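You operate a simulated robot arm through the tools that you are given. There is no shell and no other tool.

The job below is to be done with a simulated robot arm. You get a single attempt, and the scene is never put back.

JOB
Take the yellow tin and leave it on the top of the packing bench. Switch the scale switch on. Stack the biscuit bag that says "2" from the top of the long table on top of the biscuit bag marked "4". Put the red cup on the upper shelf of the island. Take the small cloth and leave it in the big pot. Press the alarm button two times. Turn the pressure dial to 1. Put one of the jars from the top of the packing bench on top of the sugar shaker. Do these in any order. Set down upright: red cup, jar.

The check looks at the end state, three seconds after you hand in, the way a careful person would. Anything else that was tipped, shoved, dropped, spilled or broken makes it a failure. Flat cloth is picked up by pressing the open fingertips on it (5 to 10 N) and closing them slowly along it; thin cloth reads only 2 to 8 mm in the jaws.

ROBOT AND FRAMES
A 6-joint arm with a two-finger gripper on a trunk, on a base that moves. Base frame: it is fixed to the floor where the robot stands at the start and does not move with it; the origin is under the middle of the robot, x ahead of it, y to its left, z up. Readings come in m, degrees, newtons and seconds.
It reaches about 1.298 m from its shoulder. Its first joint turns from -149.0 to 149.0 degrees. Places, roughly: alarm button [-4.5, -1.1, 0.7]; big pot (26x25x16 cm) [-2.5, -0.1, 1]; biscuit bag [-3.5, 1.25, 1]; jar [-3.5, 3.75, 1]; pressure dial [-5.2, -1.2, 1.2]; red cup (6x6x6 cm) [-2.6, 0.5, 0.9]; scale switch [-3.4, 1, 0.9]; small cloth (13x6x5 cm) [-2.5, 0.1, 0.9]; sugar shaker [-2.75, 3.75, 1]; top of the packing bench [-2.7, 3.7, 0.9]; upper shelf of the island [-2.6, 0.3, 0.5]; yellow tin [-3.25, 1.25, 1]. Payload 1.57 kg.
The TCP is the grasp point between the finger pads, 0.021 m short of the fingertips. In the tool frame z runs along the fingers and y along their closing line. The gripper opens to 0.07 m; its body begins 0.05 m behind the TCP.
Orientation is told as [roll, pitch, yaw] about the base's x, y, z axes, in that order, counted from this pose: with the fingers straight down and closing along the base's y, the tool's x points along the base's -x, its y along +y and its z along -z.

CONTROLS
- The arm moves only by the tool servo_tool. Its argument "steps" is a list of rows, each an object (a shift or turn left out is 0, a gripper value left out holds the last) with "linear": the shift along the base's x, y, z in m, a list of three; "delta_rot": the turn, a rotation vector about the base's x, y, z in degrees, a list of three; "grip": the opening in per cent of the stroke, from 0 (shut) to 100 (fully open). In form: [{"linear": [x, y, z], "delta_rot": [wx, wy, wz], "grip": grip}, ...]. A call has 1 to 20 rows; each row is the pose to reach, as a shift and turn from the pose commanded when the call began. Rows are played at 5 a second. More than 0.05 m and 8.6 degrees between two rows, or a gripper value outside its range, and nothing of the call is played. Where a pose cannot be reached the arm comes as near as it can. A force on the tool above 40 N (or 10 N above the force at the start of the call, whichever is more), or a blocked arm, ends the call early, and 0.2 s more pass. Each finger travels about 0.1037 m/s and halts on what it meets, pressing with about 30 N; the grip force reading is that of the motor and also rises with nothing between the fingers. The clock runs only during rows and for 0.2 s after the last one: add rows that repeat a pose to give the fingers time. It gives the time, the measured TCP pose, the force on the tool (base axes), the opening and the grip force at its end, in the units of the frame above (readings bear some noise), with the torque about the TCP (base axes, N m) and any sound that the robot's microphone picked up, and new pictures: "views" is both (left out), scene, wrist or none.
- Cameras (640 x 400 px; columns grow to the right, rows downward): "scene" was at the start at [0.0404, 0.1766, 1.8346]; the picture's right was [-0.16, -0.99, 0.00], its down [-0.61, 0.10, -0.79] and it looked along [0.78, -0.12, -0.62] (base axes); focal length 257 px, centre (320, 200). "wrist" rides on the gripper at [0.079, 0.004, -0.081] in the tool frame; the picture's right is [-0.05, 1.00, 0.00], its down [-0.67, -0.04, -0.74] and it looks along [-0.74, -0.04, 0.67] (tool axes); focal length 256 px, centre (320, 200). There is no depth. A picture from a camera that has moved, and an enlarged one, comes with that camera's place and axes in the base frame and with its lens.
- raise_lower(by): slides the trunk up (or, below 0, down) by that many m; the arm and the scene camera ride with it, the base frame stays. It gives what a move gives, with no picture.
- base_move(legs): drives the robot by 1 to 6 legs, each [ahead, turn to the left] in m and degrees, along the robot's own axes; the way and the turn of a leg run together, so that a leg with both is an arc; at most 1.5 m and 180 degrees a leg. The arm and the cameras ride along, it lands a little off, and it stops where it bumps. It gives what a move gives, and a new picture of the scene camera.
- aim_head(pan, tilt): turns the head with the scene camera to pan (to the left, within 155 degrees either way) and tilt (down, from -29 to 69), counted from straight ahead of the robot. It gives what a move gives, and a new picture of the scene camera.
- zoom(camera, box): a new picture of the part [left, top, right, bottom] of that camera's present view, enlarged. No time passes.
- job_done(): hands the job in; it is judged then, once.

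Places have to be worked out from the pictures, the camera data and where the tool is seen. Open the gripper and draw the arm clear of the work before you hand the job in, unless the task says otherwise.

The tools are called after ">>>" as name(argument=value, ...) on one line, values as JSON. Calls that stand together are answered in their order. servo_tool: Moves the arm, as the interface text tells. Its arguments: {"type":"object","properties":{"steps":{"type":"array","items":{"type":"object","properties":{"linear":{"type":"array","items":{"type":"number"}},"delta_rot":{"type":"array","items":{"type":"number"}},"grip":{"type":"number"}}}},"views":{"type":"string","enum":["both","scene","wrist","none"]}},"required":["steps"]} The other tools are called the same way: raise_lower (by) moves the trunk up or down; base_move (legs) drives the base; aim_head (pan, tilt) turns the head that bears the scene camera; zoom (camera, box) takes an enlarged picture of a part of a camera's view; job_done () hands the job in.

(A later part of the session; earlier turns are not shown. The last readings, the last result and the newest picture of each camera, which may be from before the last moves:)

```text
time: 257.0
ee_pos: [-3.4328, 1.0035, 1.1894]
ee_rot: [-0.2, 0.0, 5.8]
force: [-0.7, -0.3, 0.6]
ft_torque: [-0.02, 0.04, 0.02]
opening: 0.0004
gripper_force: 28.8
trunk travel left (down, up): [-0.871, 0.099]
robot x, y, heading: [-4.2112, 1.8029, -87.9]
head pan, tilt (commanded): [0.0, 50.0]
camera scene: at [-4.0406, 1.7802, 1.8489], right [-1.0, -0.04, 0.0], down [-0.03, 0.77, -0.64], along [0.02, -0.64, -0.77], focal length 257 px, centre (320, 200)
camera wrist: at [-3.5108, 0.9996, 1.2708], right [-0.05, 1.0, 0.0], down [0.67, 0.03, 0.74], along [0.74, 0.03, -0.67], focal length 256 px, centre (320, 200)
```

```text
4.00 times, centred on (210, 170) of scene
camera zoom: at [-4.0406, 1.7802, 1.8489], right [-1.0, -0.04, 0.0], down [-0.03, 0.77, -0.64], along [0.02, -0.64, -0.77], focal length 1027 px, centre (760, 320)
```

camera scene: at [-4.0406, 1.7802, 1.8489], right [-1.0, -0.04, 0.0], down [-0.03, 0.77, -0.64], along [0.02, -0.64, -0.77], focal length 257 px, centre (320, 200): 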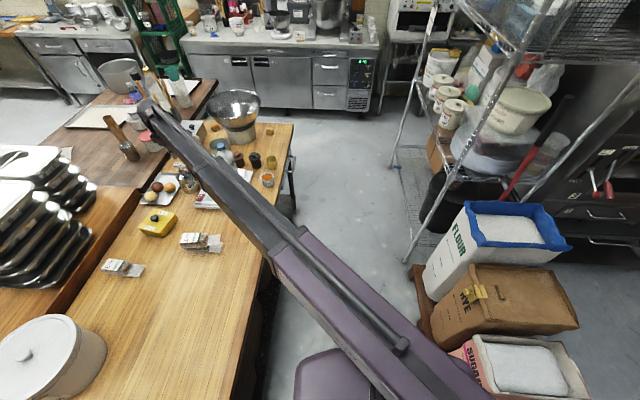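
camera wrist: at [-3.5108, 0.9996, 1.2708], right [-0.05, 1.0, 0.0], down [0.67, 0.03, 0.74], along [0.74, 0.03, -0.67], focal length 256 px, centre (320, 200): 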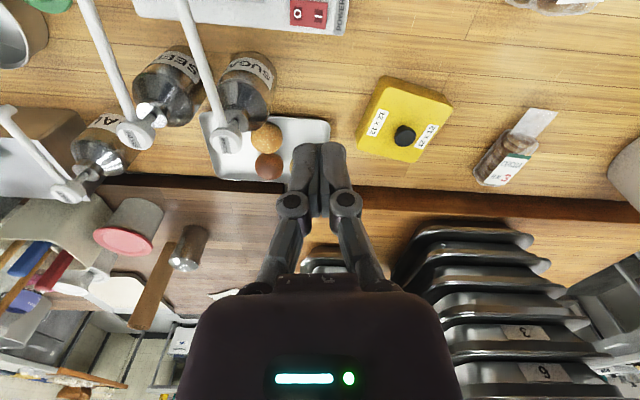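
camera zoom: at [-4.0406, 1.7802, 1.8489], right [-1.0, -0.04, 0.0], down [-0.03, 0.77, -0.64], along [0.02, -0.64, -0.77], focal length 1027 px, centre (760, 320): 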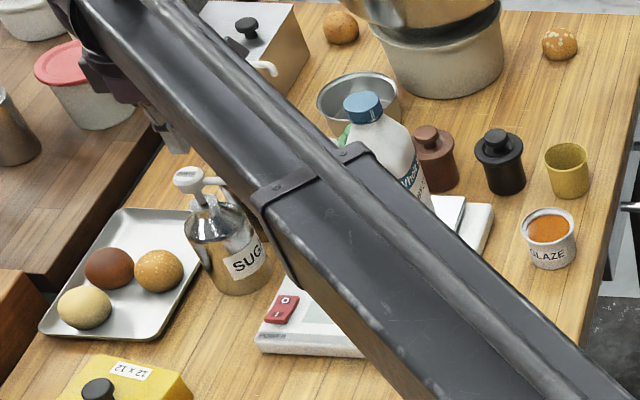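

The TCP is 3 mm outboard of the "I" mark, pump nozzle is ~10 cm away. I descend in stages to press it.

>>> raise_lower(by=-0.2)

>>> servo_tool(steps=[{"linear": [0, 0, 0]}])

>>> zoom(camera="wrist", box=[220, 60, 420, 185])

>>> zoom(camera="scene", box=[120, 90, 280, 190])

```text
time: 259.2
ee_pos: [-3.4328, 1.0038, 0.9895]
ee_rot: [-0.1, 0.1, 5.8]
force: [-0.1, 1.3, -0.1]
ft_torque: [-0.01, 0.03, 0.0]
opening: 0.0
gripper_force: 28.3
trunk travel left (down, up): [-0.671, 0.299]
robot x, y, heading: [-4.2115, 1.8072, -87.9]
head pan, tilt (commanded): [0.0, 50.0]
```

```text
time: 259.6
ee_pos: [-3.4323, 1.0047, 0.9898]
ee_rot: [-0.1, 0.1, 5.8]
force: [0.5, 0.7, 1.0]
ft_torque: [0.04, -0.02, 0.0]
opening: 0.0001
gripper_force: 28.4
trunk travel left (down, up): [-0.671, 0.299]
robot x, y, heading: [-4.212, 1.8067, -88.0]
head pan, tilt (commanded): [0.0, 50.0]
camera scene: at [-4.0406, 1.7802, 1.6489], right [-1.0, -0.04, 0.0], down [-0.03, 0.77, -0.64], along [0.02, -0.64, -0.77], focal length 257 px, centre (320, 200)
camera wrist: at [-3.5109, 0.9997, 1.0708], right [-0.05, 1.0, 0.0], down [0.67, 0.03, 0.74], along [0.74, 0.03, -0.67], focal length 256 px, centre (320, 200)
```

scene: 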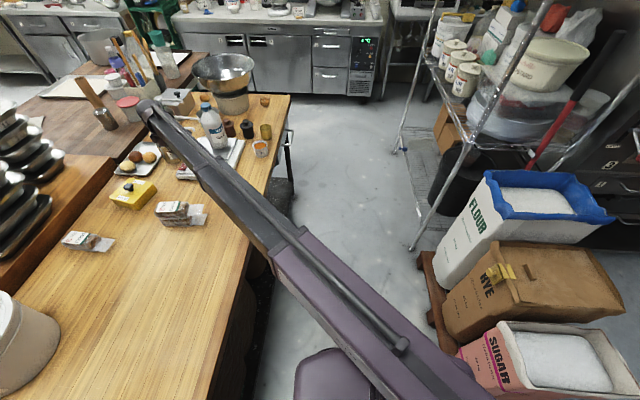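
wrist: 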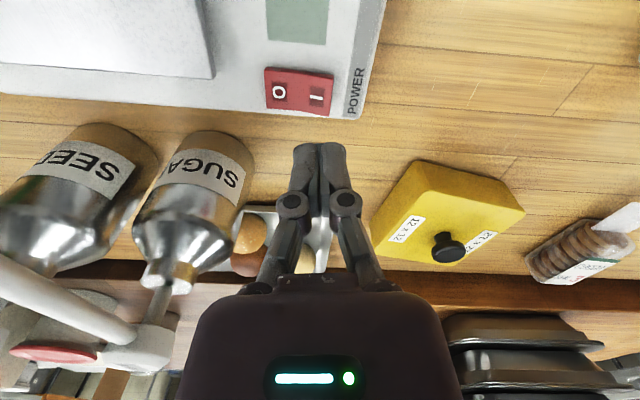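

```text
3.20 times, centred on (320, 122) of wrist
camera zoom: at [-3.5109, 0.9997, 1.0708], right [-0.05, 1.0, 0.0], down [0.67, 0.03, 0.74], along [0.74, 0.03, -0.67], focal length 819 px, centre (320, 448)
```

zoom: 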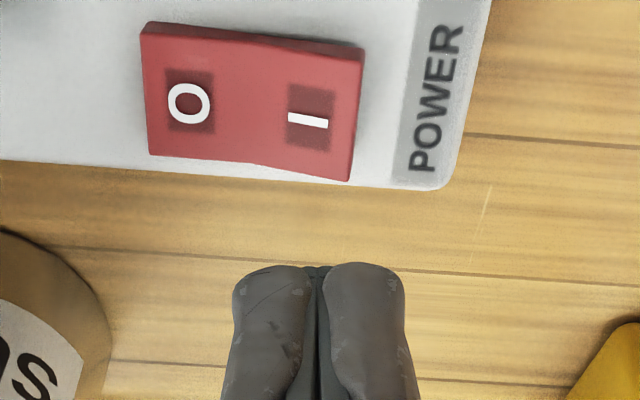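

```text
4.00 times, centred on (200, 140) of scene
camera zoom: at [-4.0406, 1.7802, 1.6489], right [-1.0, -0.04, 0.0], down [-0.03, 0.77, -0.64], along [0.02, -0.64, -0.77], focal length 1027 px, centre (800, 440)
```

zoom: 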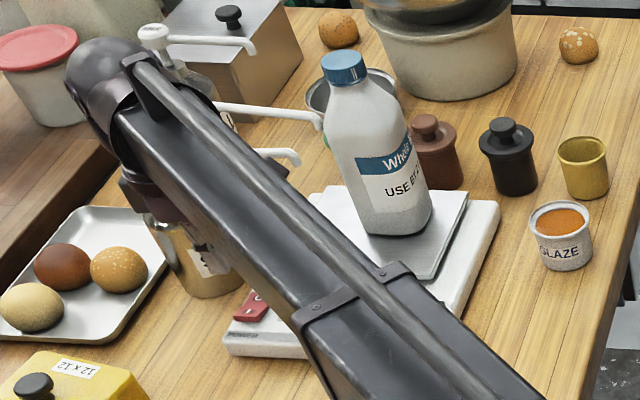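

The fingertips line up with the "I" half; I shift 4 mm further outboard and press down in small steps.

>>> servo_tool(steps=[{"linear": [0, 0.004, 0]}, {"linear": [0, 0.004, 0]}], views="none")

>>> raise_lower(by=-0.045)

>>> raise_lower(by=-0.006)

>>> raise_lower(by=-0.004)

```text
time: 260.2
ee_pos: [-3.4325, 1.0072, 0.9901]
ee_rot: [-0.1, 0.1, 5.7]
force: [-0.1, -0.2, -0.2]
ft_torque: [-0.01, -0.02, -0.02]
opening: 0.0002
gripper_force: 28.8
trunk travel left (down, up): [-0.671, 0.299]
robot x, y, heading: [-4.2139, 1.8035, -88.0]
head pan, tilt (commanded): [0.0, 50.0]
```

```text
time: 261.1
ee_pos: [-3.4336, 1.008, 0.9455]
ee_rot: [-0.2, 0.0, 5.8]
force: [-0.2, 0.6, 0.2]
ft_torque: [0.02, 0.03, 0.01]
opening: 0.0
gripper_force: 28.9
trunk travel left (down, up): [-0.626, 0.344]
robot x, y, heading: [-4.2116, 1.8034, -88.2]
head pan, tilt (commanded): [0.0, 50.0]
```

```text
time: 261.6
ee_pos: [-3.4322, 1.0068, 0.9394]
ee_rot: [0.0, 0.1, 5.8]
force: [0.3, -0.1, 0.2]
ft_torque: [0.01, 0.0, 0.0]
opening: 0.0001
gripper_force: 28.8
trunk travel left (down, up): [-0.62, 0.35]
robot x, y, heading: [-4.2108, 1.8037, -87.8]
head pan, tilt (commanded): [0.0, 50.0]
```

```text
time: 262.1
ee_pos: [-3.432, 1.0065, 0.9339]
ee_rot: [0.0, 0.1, 5.8]
force: [-0.4, 0.0, -0.1]
ft_torque: [-0.03, -0.02, 0.02]
opening: 0.0
gripper_force: 29.1
trunk travel left (down, up): [-0.616, 0.354]
robot x, y, heading: [-4.2106, 1.8023, -88.1]
head pan, tilt (commanded): [0.0, 50.0]
```

No contact yet (tips at ~0.913). I keep going in 2–3 mm steps.

>>> raise_lower(by=-0.003)

>>> raise_lower(by=-0.003)

>>> servo_tool(steps=[{"linear": [0, 0, 0]}], views="wrist")

>>> zoom(camera="wrist", box=[240, 90, 400, 190])

```text
time: 262.7
ee_pos: [-3.4327, 1.0071, 0.9317]
ee_rot: [-0.1, 0.1, 5.9]
force: [0.0, 0.5, 0.8]
ft_torque: [-0.01, 0.0, 0.01]
opening: 0.0
gripper_force: 28.2
trunk travel left (down, up): [-0.613, 0.357]
robot x, y, heading: [-4.2121, 1.8019, -88.0]
head pan, tilt (commanded): [0.0, 50.0]
```

```text
time: 263.2
ee_pos: [-3.4338, 1.0066, 0.9284]
ee_rot: [-0.1, 0.0, 5.8]
force: [0.1, -0.5, -0.4]
ft_torque: [0.03, -0.02, -0.02]
opening: 0.0001
gripper_force: 28.5
trunk travel left (down, up): [-0.61, 0.36]
robot x, y, heading: [-4.2123, 1.8038, -88.0]
head pan, tilt (commanded): [0.0, 50.0]
```

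```text
time: 263.6
ee_pos: [-3.4335, 1.0064, 0.9296]
ee_rot: [-0.3, 0.1, 5.8]
force: [0.6, 0.9, 0.4]
ft_torque: [-0.01, -0.03, 0.01]
opening: 0.0001
gripper_force: 29.0
trunk travel left (down, up): [-0.61, 0.36]
robot x, y, heading: [-4.2156, 1.8059, -88.0]
head pan, tilt (commanded): [0.0, 50.0]
camera wrist: at [-3.5112, 1.0035, 1.0098], right [-0.05, 1.0, 0.0], down [0.67, 0.03, 0.74], along [0.74, 0.03, -0.67], focal length 256 px, centre (320, 200)
```

wrist: 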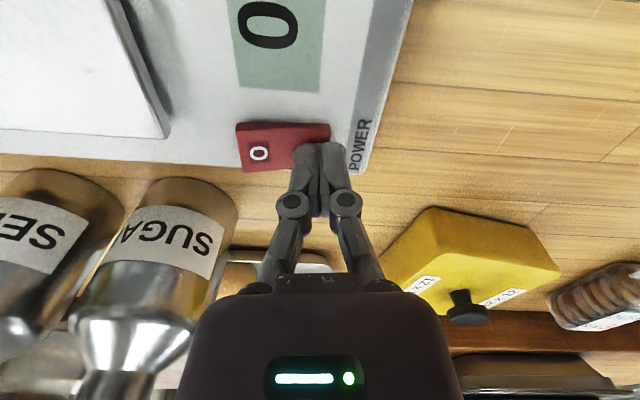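

```text
4.00 times, centred on (320, 140) of wrist
camera zoom: at [-3.5112, 1.0035, 1.0098], right [-0.05, 1.0, 0.0], down [0.67, 0.03, 0.74], along [0.74, 0.03, -0.67], focal length 1024 px, centre (320, 440)
```

zoom: 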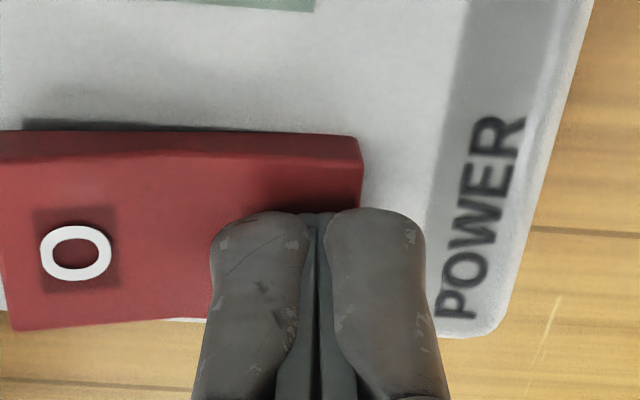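

The display now shows "0": the scale is on. I raise straight up and confirm.

>>> raise_lower(by=0.26)

>>> servo_tool(steps=[{"linear": [-0.01, 0.04, 0]}, {"linear": [-0.02, 0.08, 0]}, {"linear": [-0.03, 0.12, 0]}])

>>> zoom(camera="wrist", box=[100, 0, 300, 125])

```text
time: 266.2
ee_pos: [-3.4324, 1.0071, 1.1895]
ee_rot: [0.0, 0.1, 5.8]
force: [0.0, -0.7, 0.4]
ft_torque: [0.03, 0.0, 0.01]
opening: 0.0
gripper_force: 28.7
trunk travel left (down, up): [-0.87, 0.1]
robot x, y, heading: [-4.2142, 1.8041, -88.1]
head pan, tilt (commanded): [0.0, 50.0]
```

```text
time: 267.1
ee_pos: [-3.463, 1.1276, 1.1891]
ee_rot: [-0.2, 0.2, 5.8]
force: [0.7, 1.3, 0.5]
ft_torque: [0.0, -0.03, 0.0]
opening: 0.0001
gripper_force: 28.0
trunk travel left (down, up): [-0.87, 0.1]
robot x, y, heading: [-4.2113, 1.8036, -87.8]
head pan, tilt (commanded): [0.0, 50.0]
camera scene: at [-4.041, 1.7818, 1.848], right [-1.0, -0.04, 0.0], down [-0.03, 0.76, -0.64], along [0.02, -0.64, -0.77], focal length 257 px, centre (320, 200)
camera wrist: at [-3.5414, 1.1249, 1.2707], right [-0.05, 1.0, 0.0], down [0.67, 0.03, 0.74], along [0.74, 0.03, -0.67], focal length 256 px, centre (320, 200)
```

scene: 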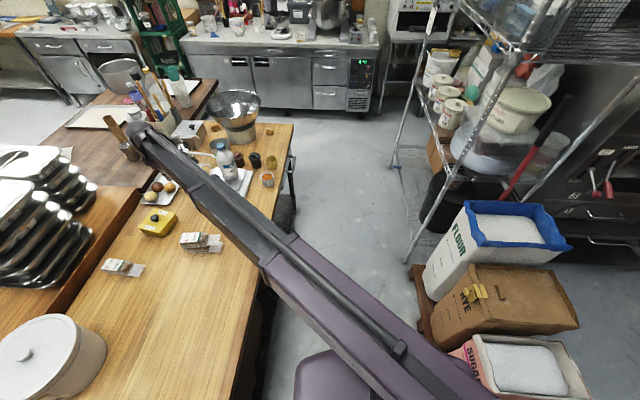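
wrist: 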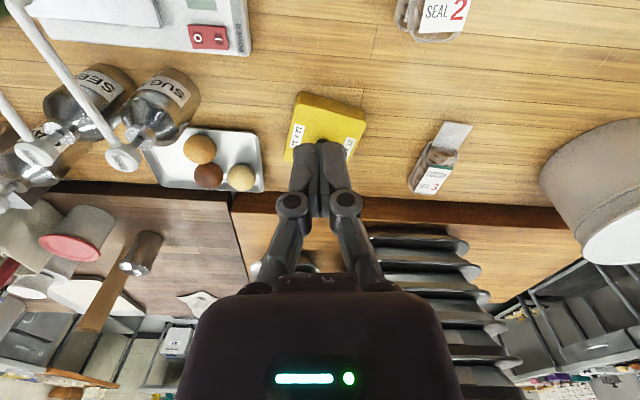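

```text
3.20 times, centred on (200, 62) of wrist
camera zoom: at [-3.5414, 1.1249, 1.2707], right [-0.05, 1.0, 0.0], down [0.67, 0.03, 0.74], along [0.74, 0.03, -0.67], focal length 819 px, centre (704, 640)
```

zoom: 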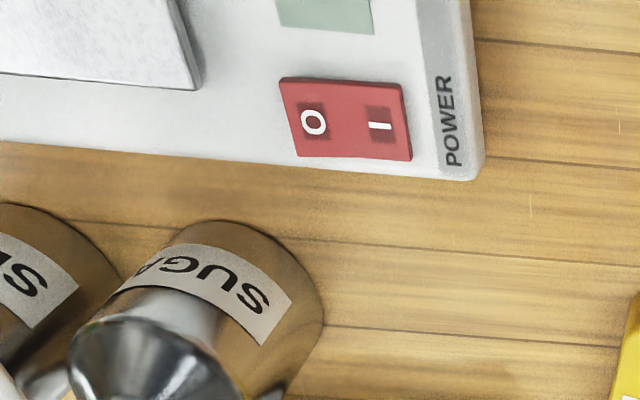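

Rocker looks flipped. I move the arm a bit more to verify the display and locate the tin.

>>> servo_tool(steps=[{"linear": [-0.04, 0.03, 0], "grip": 30}, {"linear": [-0.08, 0.06, 0], "grip": 60}, {"linear": [-0.12, 0.09, 0], "grip": 100}, {"linear": [-0.16, 0.12, 0], "grip": 100}])

>>> zoom(camera="wrist", box=[60, 20, 260, 145])

>>> zoom(camera="scene", box=[90, 150, 290, 275])

```text
time: 268.1
ee_pos: [-3.6247, 1.2507, 1.1886]
ee_rot: [-0.2, 0.0, 5.8]
force: [-0.1, -0.9, 0.0]
ft_torque: [0.02, 0.0, 0.0]
opening: 0.07
gripper_force: 0.2
trunk travel left (down, up): [-0.87, 0.1]
robot x, y, heading: [-4.2112, 1.808, -87.9]
head pan, tilt (commanded): [0.0, 50.0]
camera scene: at [-4.0415, 1.7808, 1.848], right [-1.0, -0.04, 0.0], down [-0.03, 0.77, -0.64], along [0.02, -0.64, -0.77], focal length 257 px, centre (320, 200)
camera wrist: at [-3.7027, 1.2459, 1.2703], right [-0.05, 1.0, 0.0], down [0.67, 0.03, 0.74], along [0.74, 0.03, -0.67], focal length 256 px, centre (320, 200)
```

scene: 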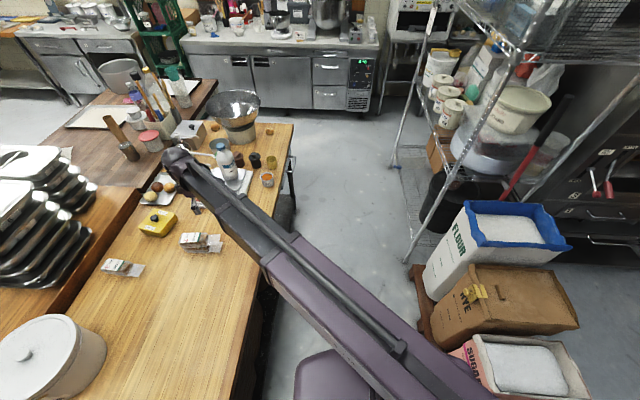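
wrist: 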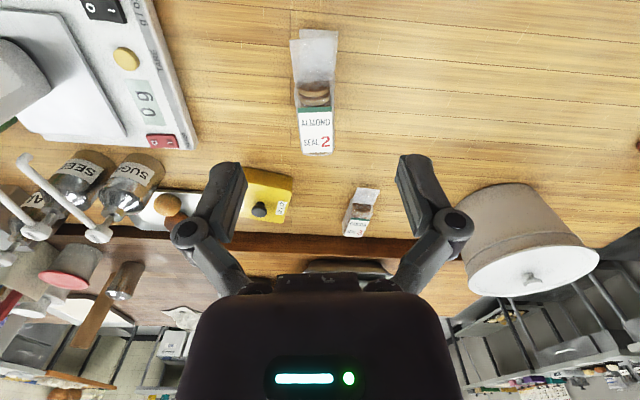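

```text
3.20 times, centred on (160, 82) of wrist
camera zoom: at [-3.7027, 1.2459, 1.2703], right [-0.05, 1.0, 0.0], down [0.67, 0.03, 0.74], along [0.74, 0.03, -0.67], focal length 819 px, centre (832, 576)
```

zoom: 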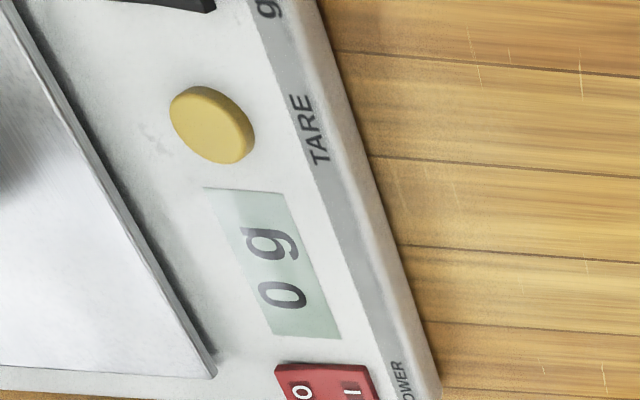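

```text
3.20 times, centred on (190, 212) of scene
camera zoom: at [-4.0415, 1.7808, 1.848], right [-1.0, -0.04, 0.0], down [-0.03, 0.77, -0.64], along [0.02, -0.64, -0.77], focal length 821 px, centre (736, 160)
```

zoom: 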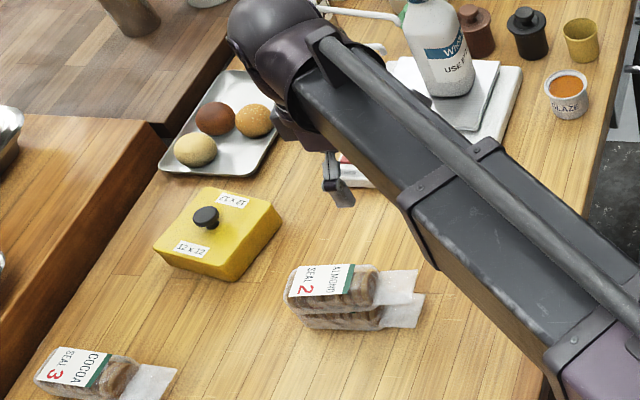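

The scale shows "0 g" and the bags are stacked. The tin (12×12 cm) must be lifted by its black knob at about [-3.280, 1.134, 0.921]; I move above the knob.

>>> servo_tool(steps=[{"linear": [0.043, -0.0147, 0]}, {"linear": [0.086, -0.0293, 0]}, {"linear": [0.129, -0.044, 0]}, {"linear": [0.172, -0.0586, 0]}, {"linear": [0.215, -0.0733, 0]}, {"linear": [0.258, -0.088, 0]}, {"linear": [0.301, -0.1026, 0]}, {"linear": [0.3447, -0.1172, 0]}, {"linear": [0.3447, -0.1172, 0]}], views="none")

>>> raise_lower(by=-0.17)

>>> servo_tool(steps=[{"linear": [0, 0, 0]}])

>>> zoom(camera="wrist", box=[240, 40, 400, 140])

```text
time: 270.1
ee_pos: [-3.2857, 1.1365, 1.189]
ee_rot: [-0.2, 0.0, 5.8]
force: [-0.1, -0.5, 0.3]
ft_torque: [0.0, 0.0, 0.03]
opening: 0.0702
gripper_force: 0.0
out of reach, approached as far as the arm can: row 8, 9
trunk travel left (down, up): [-0.87, 0.1]
robot x, y, heading: [-4.2054, 1.8049, -87.9]
head pan, tilt (commanded): [0.0, 50.0]
```

```text
time: 272.0
ee_pos: [-3.2862, 1.1354, 1.018]
ee_rot: [-0.2, 0.0, 5.7]
force: [-0.1, 0.3, 0.4]
ft_torque: [-0.03, -0.01, -0.01]
opening: 0.0699
gripper_force: 0.0
trunk travel left (down, up): [-0.7, 0.27]
robot x, y, heading: [-4.2129, 1.8052, -87.9]
head pan, tilt (commanded): [0.0, 50.0]
```

```text
time: 272.4
ee_pos: [-3.2849, 1.1352, 1.0181]
ee_rot: [-0.2, 0.0, 5.8]
force: [0.1, -0.2, -0.5]
ft_torque: [0.02, -0.02, 0.01]
opening: 0.07
gripper_force: 0.1
trunk travel left (down, up): [-0.7, 0.27]
robot x, y, heading: [-4.2133, 1.8022, -87.9]
head pan, tilt (commanded): [0.0, 50.0]
camera scene: at [-4.0406, 1.7803, 1.6779], right [-1.0, -0.04, 0.0], down [-0.03, 0.77, -0.64], along [0.02, -0.64, -0.77], focal length 257 px, centre (320, 200)
camera wrist: at [-3.3638, 1.1321, 1.0998], right [-0.05, 1.0, 0.0], down [0.67, 0.03, 0.74], along [0.74, 0.03, -0.67], focal length 256 px, centre (320, 200)
```

scene: 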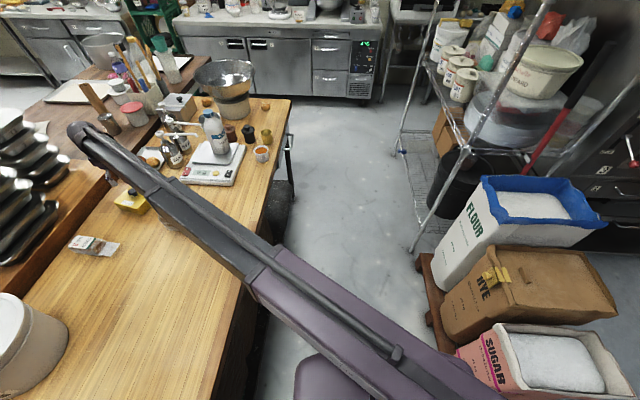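
wrist: 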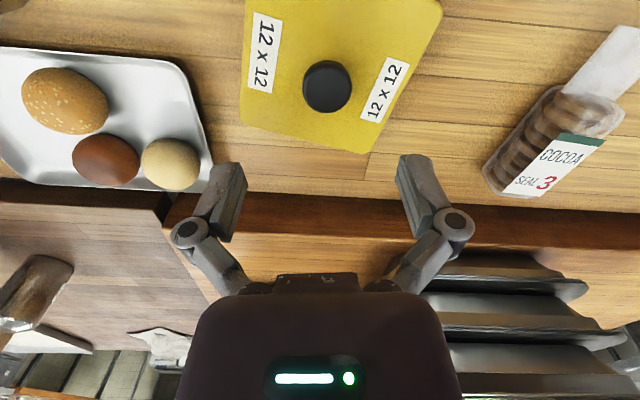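

```text
4.00 times, centred on (320, 90) of wrist
camera zoom: at [-3.3638, 1.1321, 1.0998], right [-0.05, 1.0, 0.0], down [0.67, 0.03, 0.74], along [0.74, 0.03, -0.67], focal length 1024 px, centre (320, 640)
```

zoom: 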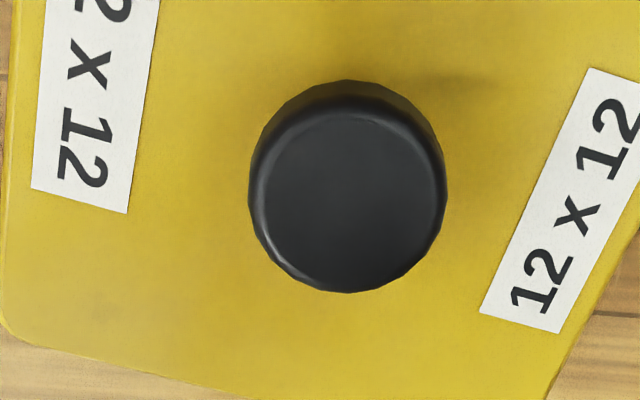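

The arm is right at its reach limit but over the knob; the knob centre is 4.5 mm toward +y. I correct that and lower.

>>> servo_tool(steps=[{"linear": [0, 0.0045, 0]}, {"linear": [0, 0.0045, 0]}], views="none")

>>> raise_lower(by=-0.075)

>>> servo_tool(steps=[{"linear": [0, 0, 0]}], views="both")

>>> zoom(camera="wrist", box=[200, 60, 440, 210])

>>> zoom(camera="scene", box=[70, 120, 170, 200])

```text
time: 273.0
ee_pos: [-3.2853, 1.1405, 1.0191]
ee_rot: [-0.2, 0.0, 5.9]
force: [0.5, -0.1, 0.7]
ft_torque: [0.01, 0.0, 0.0]
opening: 0.0701
gripper_force: 0.1
trunk travel left (down, up): [-0.7, 0.27]
robot x, y, heading: [-4.2113, 1.8057, -88.0]
head pan, tilt (commanded): [0.0, 50.0]
```

```text
time: 274.1
ee_pos: [-3.2845, 1.1407, 0.9439]
ee_rot: [-0.2, -0.1, 5.8]
force: [0.2, 0.6, 0.6]
ft_torque: [-0.01, 0.01, -0.01]
opening: 0.0699
gripper_force: 0.0
trunk travel left (down, up): [-0.625, 0.345]
robot x, y, heading: [-4.2154, 1.8024, -88.2]
head pan, tilt (commanded): [0.0, 50.0]
```

```text
time: 274.5
ee_pos: [-3.2859, 1.141, 0.944]
ee_rot: [-0.1, -0.1, 5.8]
force: [0.4, 0.2, 0.6]
ft_torque: [0.03, 0.01, 0.02]
opening: 0.07
gripper_force: 0.0
trunk travel left (down, up): [-0.625, 0.345]
robot x, y, heading: [-4.2135, 1.8007, -87.9]
head pan, tilt (commanded): [0.0, 50.0]
camera scene: at [-4.0406, 1.7803, 1.603], right [-1.0, -0.04, 0.0], down [-0.03, 0.77, -0.64], along [0.02, -0.64, -0.77], focal length 257 px, centre (320, 200)
camera wrist: at [-3.3636, 1.1366, 1.0248], right [-0.05, 1.0, 0.0], down [0.67, 0.03, 0.74], along [0.74, 0.03, -0.67], focal length 256 px, centre (320, 200)
```

scene: 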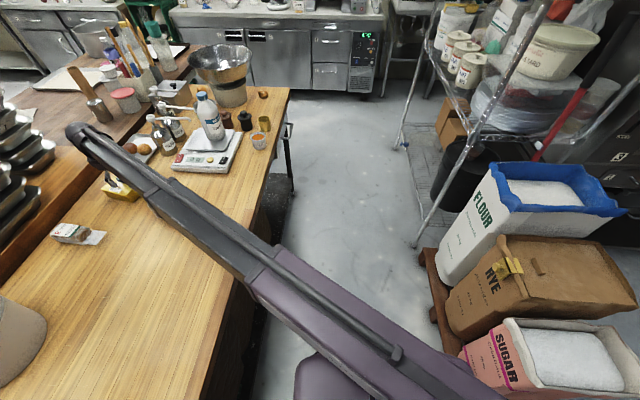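
wrist: 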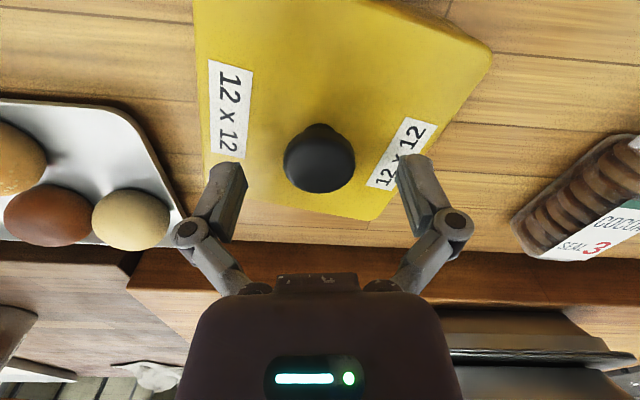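

```text
2.67 times, centred on (320, 135) of wrist
camera zoom: at [-3.3636, 1.1366, 1.0248], right [-0.05, 1.0, 0.0], down [0.67, 0.03, 0.74], along [0.74, 0.03, -0.67], focal length 683 px, centre (320, 373)
```

zoom: 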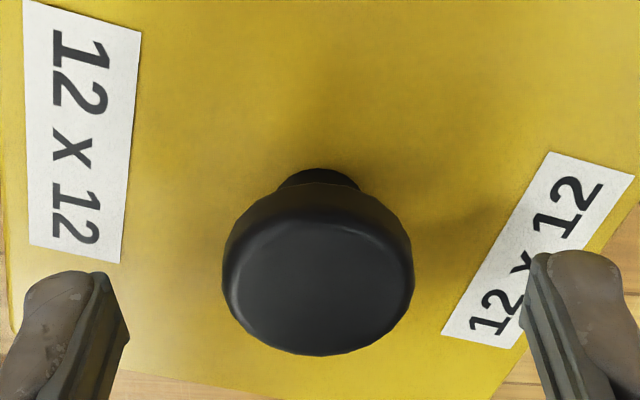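

```text
5.00 times, centred on (120, 160) of scene
camera zoom: at [-4.0406, 1.7803, 1.603], right [-1.0, -0.04, 0.0], down [-0.03, 0.77, -0.64], along [0.02, -0.64, -0.77], focal length 1283 px, centre (1320, 400)
```

zoom: 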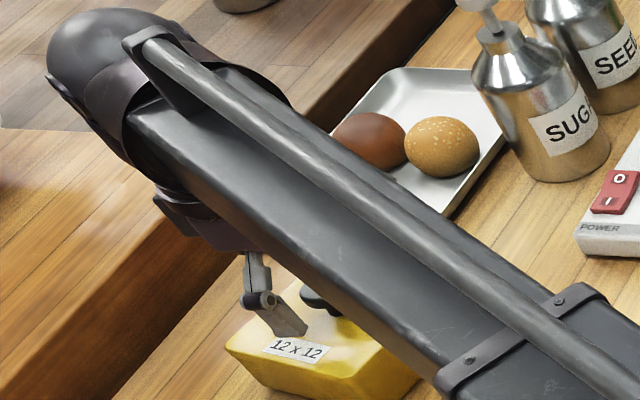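

The mushroom knob sits between the pads. I shift 3 mm in x and lower 14 mm so the pads cover the cap without touching the tin.

>>> servo_tool(steps=[{"linear": [0.003, 0, 0]}, {"linear": [0.003, 0, 0]}], views="none")

>>> raise_lower(by=-0.012)

>>> raise_lower(by=-0.003)

>>> raise_lower(by=-0.003)

>>> servo_tool(steps=[{"linear": [0, 0, 0]}], views="wrist")

```text
time: 275.1
ee_pos: [-3.2818, 1.14, 0.9444]
ee_rot: [-0.2, 0.0, 5.7]
force: [0.1, -0.6, 0.8]
ft_torque: [0.0, 0.02, -0.01]
opening: 0.0701
gripper_force: 0.0
trunk travel left (down, up): [-0.625, 0.345]
robot x, y, heading: [-4.212, 1.8041, -87.9]
head pan, tilt (commanded): [0.0, 50.0]
```

```text
time: 275.7
ee_pos: [-3.283, 1.1404, 0.9319]
ee_rot: [-0.2, 0.0, 5.8]
force: [0.6, 0.0, 0.0]
ft_torque: [0.02, 0.02, 0.02]
opening: 0.07
gripper_force: 0.1
trunk travel left (down, up): [-0.613, 0.357]
robot x, y, heading: [-4.2099, 1.8038, -88.0]
head pan, tilt (commanded): [0.0, 50.0]
```

```text
time: 276.2
ee_pos: [-3.2819, 1.1404, 0.9289]
ee_rot: [-0.2, 0.0, 5.8]
force: [-0.1, 0.1, 0.5]
ft_torque: [-0.01, -0.01, -0.02]
opening: 0.0701
gripper_force: 0.0
trunk travel left (down, up): [-0.61, 0.36]
robot x, y, heading: [-4.2094, 1.8042, -87.9]
head pan, tilt (commanded): [0.0, 50.0]
```

```text
time: 276.7
ee_pos: [-3.2814, 1.1405, 0.9259]
ee_rot: [-0.2, 0.0, 5.8]
force: [1.3, 0.9, 6.6]
ft_torque: [0.13, 0.02, -0.03]
opening: 0.0702
gripper_force: 0.1
trunk travel left (down, up): [-0.607, 0.363]
robot x, y, heading: [-4.2127, 1.8039, -87.9]
head pan, tilt (commanded): [0.0, 50.0]
```

```text
time: 277.1
ee_pos: [-3.2824, 1.1409, 0.9261]
ee_rot: [-0.2, -0.1, 5.8]
force: [2.7, 1.7, 7.4]
ft_torque: [0.11, 0.01, -0.03]
opening: 0.0703
gripper_force: 0.0
trunk travel left (down, up): [-0.607, 0.363]
robot x, y, heading: [-4.2125, 1.8027, -88.2]
head pan, tilt (commanded): [0.0, 50.0]
camera wrist: at [-3.361, 1.1373, 1.0075], right [-0.05, 1.0, 0.0], down [0.67, 0.03, 0.75], along [0.74, 0.03, -0.67], focal length 256 px, centre (320, 200)
```

wrist: 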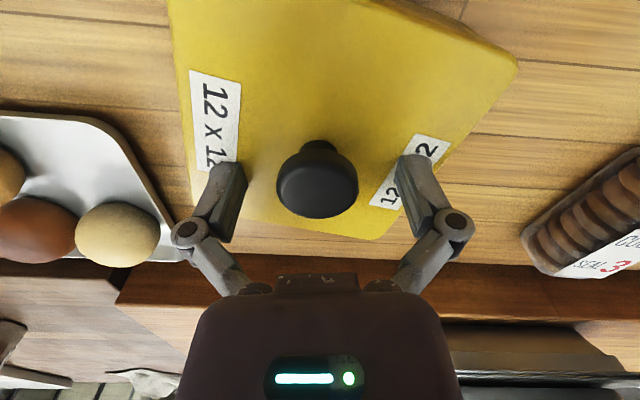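

Fingertips touch the tin top (z≈0.905). I lift 2.5 mm and close on the knob.

>>> raise_lower(by=0.0025)

>>> servo_tool(steps=[{"grip": 85}, {"grip": 72}, {"grip": 62}, {"grip": 54}, {"grip": 48}, {"grip": 42}, {"grip": 36}, {"grip": 30}, {"grip": 30}, {"grip": 30}], views="wrist")

```text
time: 277.6
ee_pos: [-3.2818, 1.1409, 0.928]
ee_rot: [-0.2, 0.1, 5.7]
force: [0.2, -0.5, 0.6]
ft_torque: [0.0, -0.01, -0.01]
opening: 0.0703
gripper_force: 0.1
trunk travel left (down, up): [-0.609, 0.361]
robot x, y, heading: [-4.2106, 1.8058, -87.9]
head pan, tilt (commanded): [0.0, 50.0]
```

```text
time: 278.5
ee_pos: [-3.2846, 1.1462, 0.9328]
ee_rot: [0.2, 0.2, 6.0]
force: [-5.6, 6.3, 29.2]
ft_torque: [0.74, 0.14, -0.01]
opening: 0.0537
gripper_force: 10.7
trunk travel left (down, up): [-0.609, 0.361]
robot x, y, heading: [-4.2108, 1.8064, -88.4]
head pan, tilt (commanded): [0.0, 50.0]
stopped in row 4: the force on the tool passed its limit at 49 N (the readings are from after the stop); the commanded pose is now the measured one
camera wrist: at [-3.3629, 1.1417, 1.0134], right [-0.05, 1.0, 0.0], down [0.67, 0.03, 0.75], along [0.74, 0.04, -0.67], focal length 256 px, centre (320, 200)
```

wrist: 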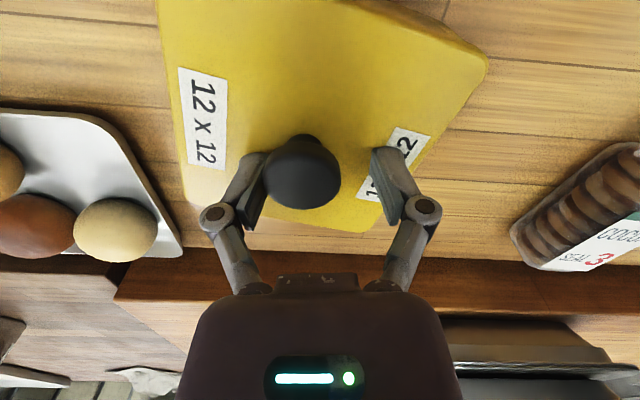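

Closing made a fingertip press on the tin top (tips dip as they close). I open, raise, and re-centre on the knob at a slightly greater height.

>>> servo_tool(steps=[{"grip": 85}, {"grip": 100}, {"grip": 100}], views="none")

>>> raise_lower(by=0.02)

>>> servo_tool(steps=[{"linear": [0, 0, 0]}], views="wrist")

>>> zoom(camera="wrist", box=[200, 60, 440, 210])

```text
time: 279.3
ee_pos: [-3.2813, 1.142, 0.9284]
ee_rot: [0.0, -0.1, 5.8]
force: [-0.8, 0.1, 0.3]
ft_torque: [-0.01, 0.02, -0.01]
opening: 0.07
gripper_force: 0.2
trunk travel left (down, up): [-0.609, 0.361]
robot x, y, heading: [-4.2127, 1.8066, -87.9]
head pan, tilt (commanded): [0.0, 50.0]
```

```text
time: 280.0
ee_pos: [-3.2817, 1.1438, 0.948]
ee_rot: [0.0, 0.0, 5.9]
force: [0.5, -0.4, -0.5]
ft_torque: [0.02, 0.01, -0.01]
opening: 0.0701
gripper_force: 0.1
trunk travel left (down, up): [-0.629, 0.341]
robot x, y, heading: [-4.2129, 1.8034, -88.1]
head pan, tilt (commanded): [0.0, 50.0]
```

```text
time: 280.4
ee_pos: [-3.2815, 1.1432, 0.9484]
ee_rot: [0.0, -0.1, 5.9]
force: [-0.1, 0.2, 0.1]
ft_torque: [0.0, -0.03, -0.02]
opening: 0.0702
gripper_force: 0.0
trunk travel left (down, up): [-0.629, 0.341]
robot x, y, heading: [-4.2132, 1.8061, -88.1]
head pan, tilt (commanded): [0.0, 50.0]
camera wrist: at [-3.3598, 1.1388, 1.0291], right [-0.05, 1.0, 0.0], down [0.67, 0.03, 0.74], along [0.74, 0.04, -0.67], focal length 256 px, centre (320, 200)
```

wrist: 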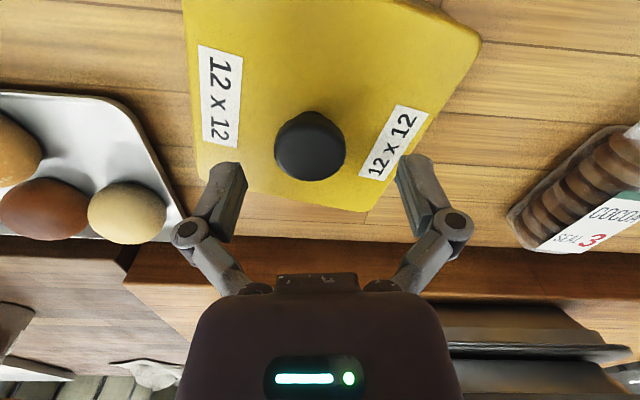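

```text
2.67 times, centred on (320, 135) of wrist
camera zoom: at [-3.3598, 1.1388, 1.0291], right [-0.05, 1.0, 0.0], down [0.67, 0.03, 0.74], along [0.74, 0.04, -0.67], focal length 683 px, centre (320, 373)
```

zoom: 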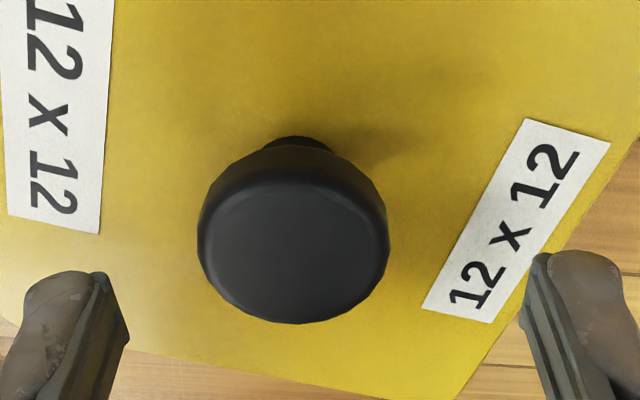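

The knob is 5 mm toward -y, beyond the reach limit from here. I raise the arm and drive the base 12 cm forward for better reach.

>>> raise_lower(by=0.27)

>>> servo_tool(steps=[{"linear": [-0.04, 0.03, 0]}, {"linear": [-0.08, 0.06, 0]}, {"linear": [-0.12, 0.09, 0]}], views="none")

>>> base_move(legs=[[0.14, 0]])

>>> servo_tool(steps=[{"linear": [0, 0, 0]}], views="wrist")

```text
time: 283.1
ee_pos: [-3.2815, 1.1433, 1.2176]
ee_rot: [-0.1, 0.1, 5.9]
force: [0.7, 0.3, -0.7]
ft_torque: [-0.01, -0.02, 0.0]
opening: 0.0702
gripper_force: 0.0
trunk travel left (down, up): [-0.899, 0.071]
robot x, y, heading: [-4.2144, 1.8048, -88.3]
head pan, tilt (commanded): [0.0, 50.0]
```

```text
time: 283.9
ee_pos: [-3.4042, 1.2346, 1.2202]
ee_rot: [0.0, 0.0, 6.0]
force: [-0.5, 0.0, 0.7]
ft_torque: [-0.06, 0.0, -0.03]
opening: 0.0702
gripper_force: 0.0
trunk travel left (down, up): [-0.899, 0.071]
robot x, y, heading: [-4.2105, 1.8061, -88.0]
head pan, tilt (commanded): [0.0, 50.0]
```

```text
time: 285.4
ee_pos: [-3.3949, 1.0926, 1.2161]
ee_rot: [0.0, 0.0, 6.1]
force: [-0.2, 0.6, 0.3]
ft_torque: [0.04, -0.01, 0.0]
opening: 0.0699
gripper_force: 0.2
trunk travel left (down, up): [-0.899, 0.071]
robot x, y, heading: [-4.2075, 1.661, -87.7]
head pan, tilt (commanded): [0.0, 50.0]
camera scene: at [-4.0353, 1.6366, 1.8774], right [-1.0, -0.04, 0.0], down [-0.03, 0.77, -0.64], along [0.02, -0.64, -0.77], focal length 257 px, centre (320, 200)
```

scene: 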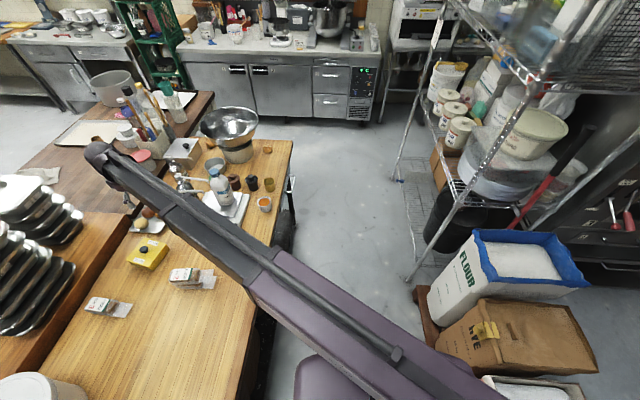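

```text
time: 285.8
ee_pos: [-3.3958, 1.0925, 1.2176]
ee_rot: [0.0, -0.1, 6.0]
force: [0.3, -0.6, -0.6]
ft_torque: [0.0, 0.0, 0.0]
opening: 0.0699
gripper_force: 0.1
trunk travel left (down, up): [-0.899, 0.071]
robot x, y, heading: [-4.2093, 1.6629, -87.7]
head pan, tilt (commanded): [0.0, 50.0]
camera wrist: at [-3.4737, 1.0881, 1.299], right [-0.05, 1.0, 0.0], down [0.67, 0.03, 0.74], along [0.74, 0.04, -0.67], focal length 256 px, centre (320, 200)
```

wrist: 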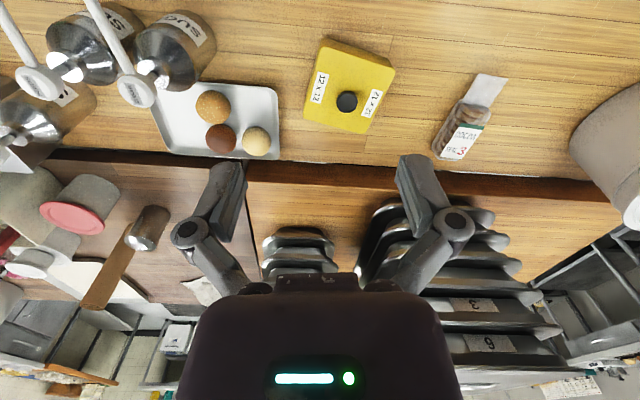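

Now well within reach. I move over the knob again and descend to check alignment.

>>> servo_tool(steps=[{"linear": [0.04, 0.0165, 0]}, {"linear": [0.08, 0.033, 0]}, {"linear": [0.1135, 0.0465, 0]}, {"linear": [0.1135, 0.0465, 0]}], views="none")

>>> raise_lower(by=-0.25)

>>> servo_tool(steps=[{"linear": [0, 0, 0]}], views="wrist")

>>> zoom(camera="wrist", box=[200, 60, 440, 210])

```text
time: 286.8
ee_pos: [-3.2824, 1.1393, 1.2183]
ee_rot: [0.1, -0.1, 5.9]
force: [1.0, -1.0, 0.3]
ft_torque: [-0.02, 0.0, -0.01]
opening: 0.0702
gripper_force: 0.1
trunk travel left (down, up): [-0.899, 0.071]
robot x, y, heading: [-4.2056, 1.6635, -87.9]
head pan, tilt (commanded): [0.0, 50.0]
```

```text
time: 289.4
ee_pos: [-3.2825, 1.1394, 0.9685]
ee_rot: [0.1, -0.1, 5.9]
force: [0.2, 0.3, -0.1]
ft_torque: [-0.01, 0.01, 0.0]
opening: 0.0703
gripper_force: 0.0
trunk travel left (down, up): [-0.649, 0.321]
robot x, y, heading: [-4.2075, 1.6597, -87.8]
head pan, tilt (commanded): [0.0, 50.0]
```

```text
time: 289.8
ee_pos: [-3.2826, 1.1406, 0.9679]
ee_rot: [0.0, 0.0, 6.1]
force: [0.4, -0.2, 0.2]
ft_torque: [-0.01, 0.0, -0.01]
opening: 0.0697
gripper_force: 0.1
trunk travel left (down, up): [-0.649, 0.321]
robot x, y, heading: [-4.2068, 1.6644, -87.7]
head pan, tilt (commanded): [0.0, 50.0]
camera wrist: at [-3.3601, 1.1354, 1.0492], right [-0.05, 1.0, 0.0], down [0.67, 0.03, 0.74], along [0.74, 0.04, -0.67], focal length 256 px, centre (320, 200)
```

wrist: 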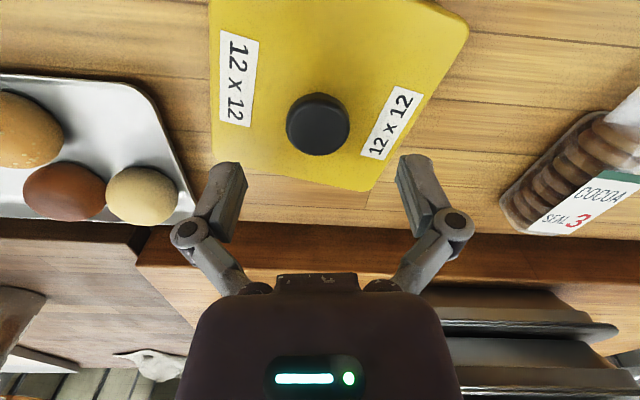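

```text
2.67 times, centred on (320, 135) of wrist
camera zoom: at [-3.3601, 1.1354, 1.0492], right [-0.05, 1.0, 0.0], down [0.67, 0.03, 0.74], along [0.74, 0.04, -0.67], focal length 683 px, centre (320, 373)
```

zoom: 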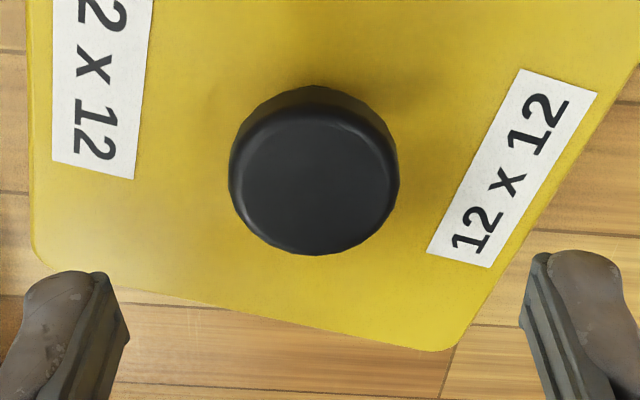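

Knob is within 2–3 mm of centre. I fine-correct and lower to TCP≈0.939, leaving room for the tips' dip, then close slowly.

>>> servo_tool(steps=[{"linear": [-0.003, -0.002, 0]}, {"linear": [-0.003, -0.002, 0]}], views="none")

>>> raise_lower(by=-0.029)

>>> servo_tool(steps=[{"grip": 92}, {"grip": 84}, {"grip": 76}, {"grip": 70}, {"grip": 64}, {"grip": 60}], views="wrist")

```text
time: 290.4
ee_pos: [-3.2851, 1.1369, 0.9674]
ee_rot: [-0.1, 0.1, 6.0]
force: [0.8, 0.2, -0.8]
ft_torque: [-0.01, 0.01, 0.01]
opening: 0.0702
gripper_force: 0.2
trunk travel left (down, up): [-0.649, 0.321]
robot x, y, heading: [-4.2055, 1.6636, -87.9]
head pan, tilt (commanded): [0.0, 50.0]
```

```text
time: 291.1
ee_pos: [-3.2848, 1.1371, 0.9392]
ee_rot: [0.0, 0.0, 6.1]
force: [-0.7, 0.3, -0.2]
ft_torque: [-0.01, -0.02, -0.01]
opening: 0.0698
gripper_force: 0.0
trunk travel left (down, up): [-0.62, 0.35]
robot x, y, heading: [-4.206, 1.6595, -87.9]
head pan, tilt (commanded): [0.0, 50.0]
```

```text
time: 292.5
ee_pos: [-3.2855, 1.1372, 0.9394]
ee_rot: [0.0, 0.0, 6.0]
force: [0.1, -0.3, -0.5]
ft_torque: [-0.02, 0.03, 0.0]
opening: 0.0421
gripper_force: 0.0
trunk travel left (down, up): [-0.62, 0.35]
robot x, y, heading: [-4.2081, 1.6623, -87.9]
head pan, tilt (commanded): [0.0, 50.0]
camera wrist: at [-3.3631, 1.1332, 1.0202], right [-0.05, 1.0, 0.0], down [0.67, 0.03, 0.74], along [0.74, 0.04, -0.67], focal length 256 px, centre (320, 200)
```

wrist: 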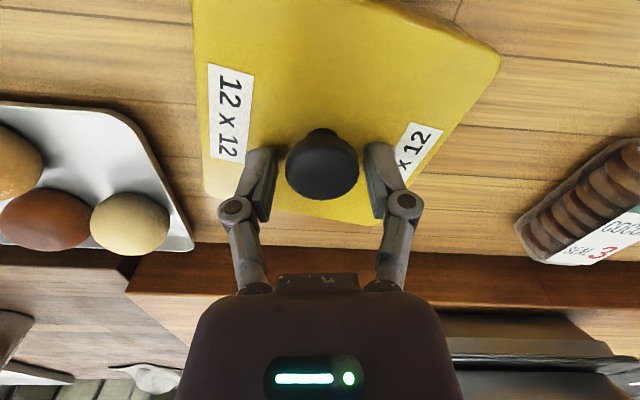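

No contact with the tin and the knob is centred. I continue closing onto it.

>>> servo_tool(steps=[{"grip": 56}, {"grip": 52}, {"grip": 48}, {"grip": 44}, {"grip": 40}, {"grip": 36}, {"grip": 36}, {"grip": 36}], views="wrist")

```text
time: 294.3
ee_pos: [-3.2834, 1.1377, 0.9404]
ee_rot: [0.0, 0.0, 6.1]
force: [0.4, 1.5, 1.0]
ft_torque: [0.01, 0.07, -0.07]
opening: 0.0303
gripper_force: 29.7
trunk travel left (down, up): [-0.62, 0.35]
robot x, y, heading: [-4.2076, 1.6619, -87.8]
head pan, tilt (commanded): [0.0, 50.0]
camera wrist: at [-3.3631, 1.1335, 1.0205], right [-0.05, 1.0, 0.0], down [0.67, 0.03, 0.74], along [0.74, 0.04, -0.67], focal length 256 px, centre (320, 200)
```

wrist: 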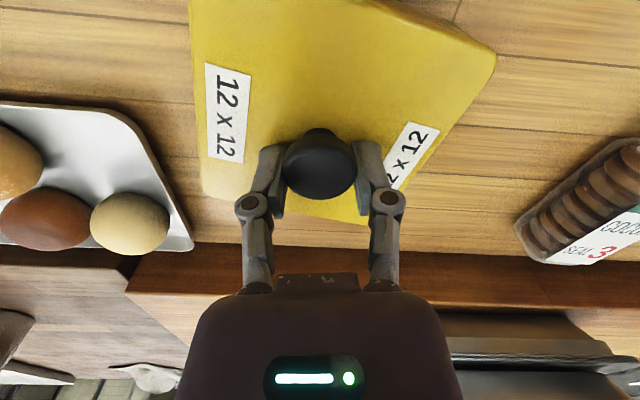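

Gripped the knob at 30 mm with 30 N. I lift 3 cm and check that the whole tin comes along.

>>> raise_lower(by=0.03)

>>> servo_tool(steps=[{"grip": 30}])

>>> zoom(camera="scene", box=[70, 150, 230, 250])

```text
time: 295.1
ee_pos: [-3.2843, 1.1381, 0.9687]
ee_rot: [0.0, 0.1, 6.0]
force: [-0.1, -0.7, -3.8]
ft_torque: [0.01, -0.05, -0.02]
opening: 0.0301
gripper_force: 30.2
trunk travel left (down, up): [-0.65, 0.32]
robot x, y, heading: [-4.207, 1.6601, -88.1]
head pan, tilt (commanded): [0.0, 50.0]
```

```text
time: 295.5
ee_pos: [-3.284, 1.1377, 0.9684]
ee_rot: [0.0, 0.0, 6.0]
force: [0.3, 0.2, -1.9]
ft_torque: [0.0, -0.04, 0.0]
opening: 0.0301
gripper_force: 29.8
trunk travel left (down, up): [-0.65, 0.32]
robot x, y, heading: [-4.2062, 1.6577, -88.0]
head pan, tilt (commanded): [0.0, 50.0]
camera scene: at [-4.035, 1.6384, 1.6283], right [-1.0, -0.04, 0.0], down [-0.03, 0.77, -0.64], along [0.02, -0.64, -0.77], focal length 257 px, centre (320, 200)
camera wrist: at [-3.3628, 1.1331, 1.0498], right [-0.05, 1.0, 0.0], down [0.67, 0.03, 0.74], along [0.74, 0.04, -0.67], focal length 256 px, centre (320, 200)
```

scene: 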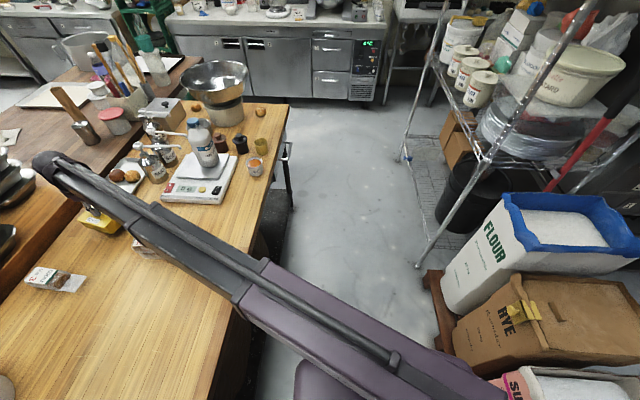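
wrist: 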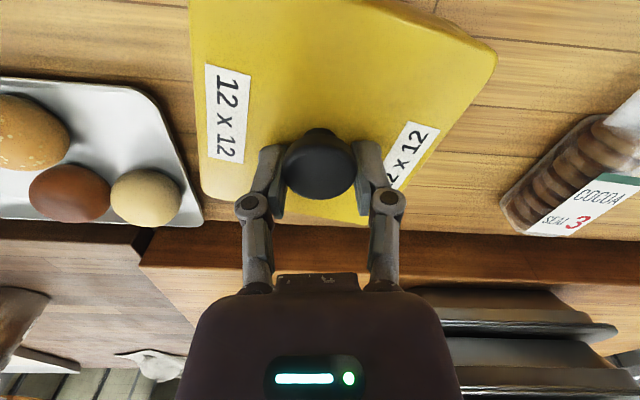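

```text
4.00 times, centred on (150, 200) of scene
camera zoom: at [-4.035, 1.6384, 1.6283], right [-1.0, -0.04, 0.0], down [-0.03, 0.77, -0.64], along [0.02, -0.64, -0.77], focal length 1027 px, centre (1000, 200)
```

zoom: 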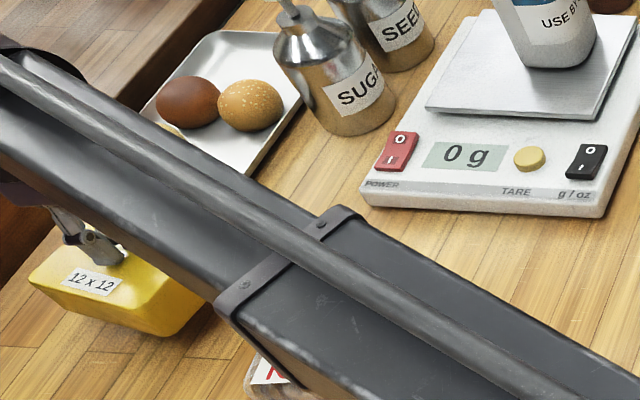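

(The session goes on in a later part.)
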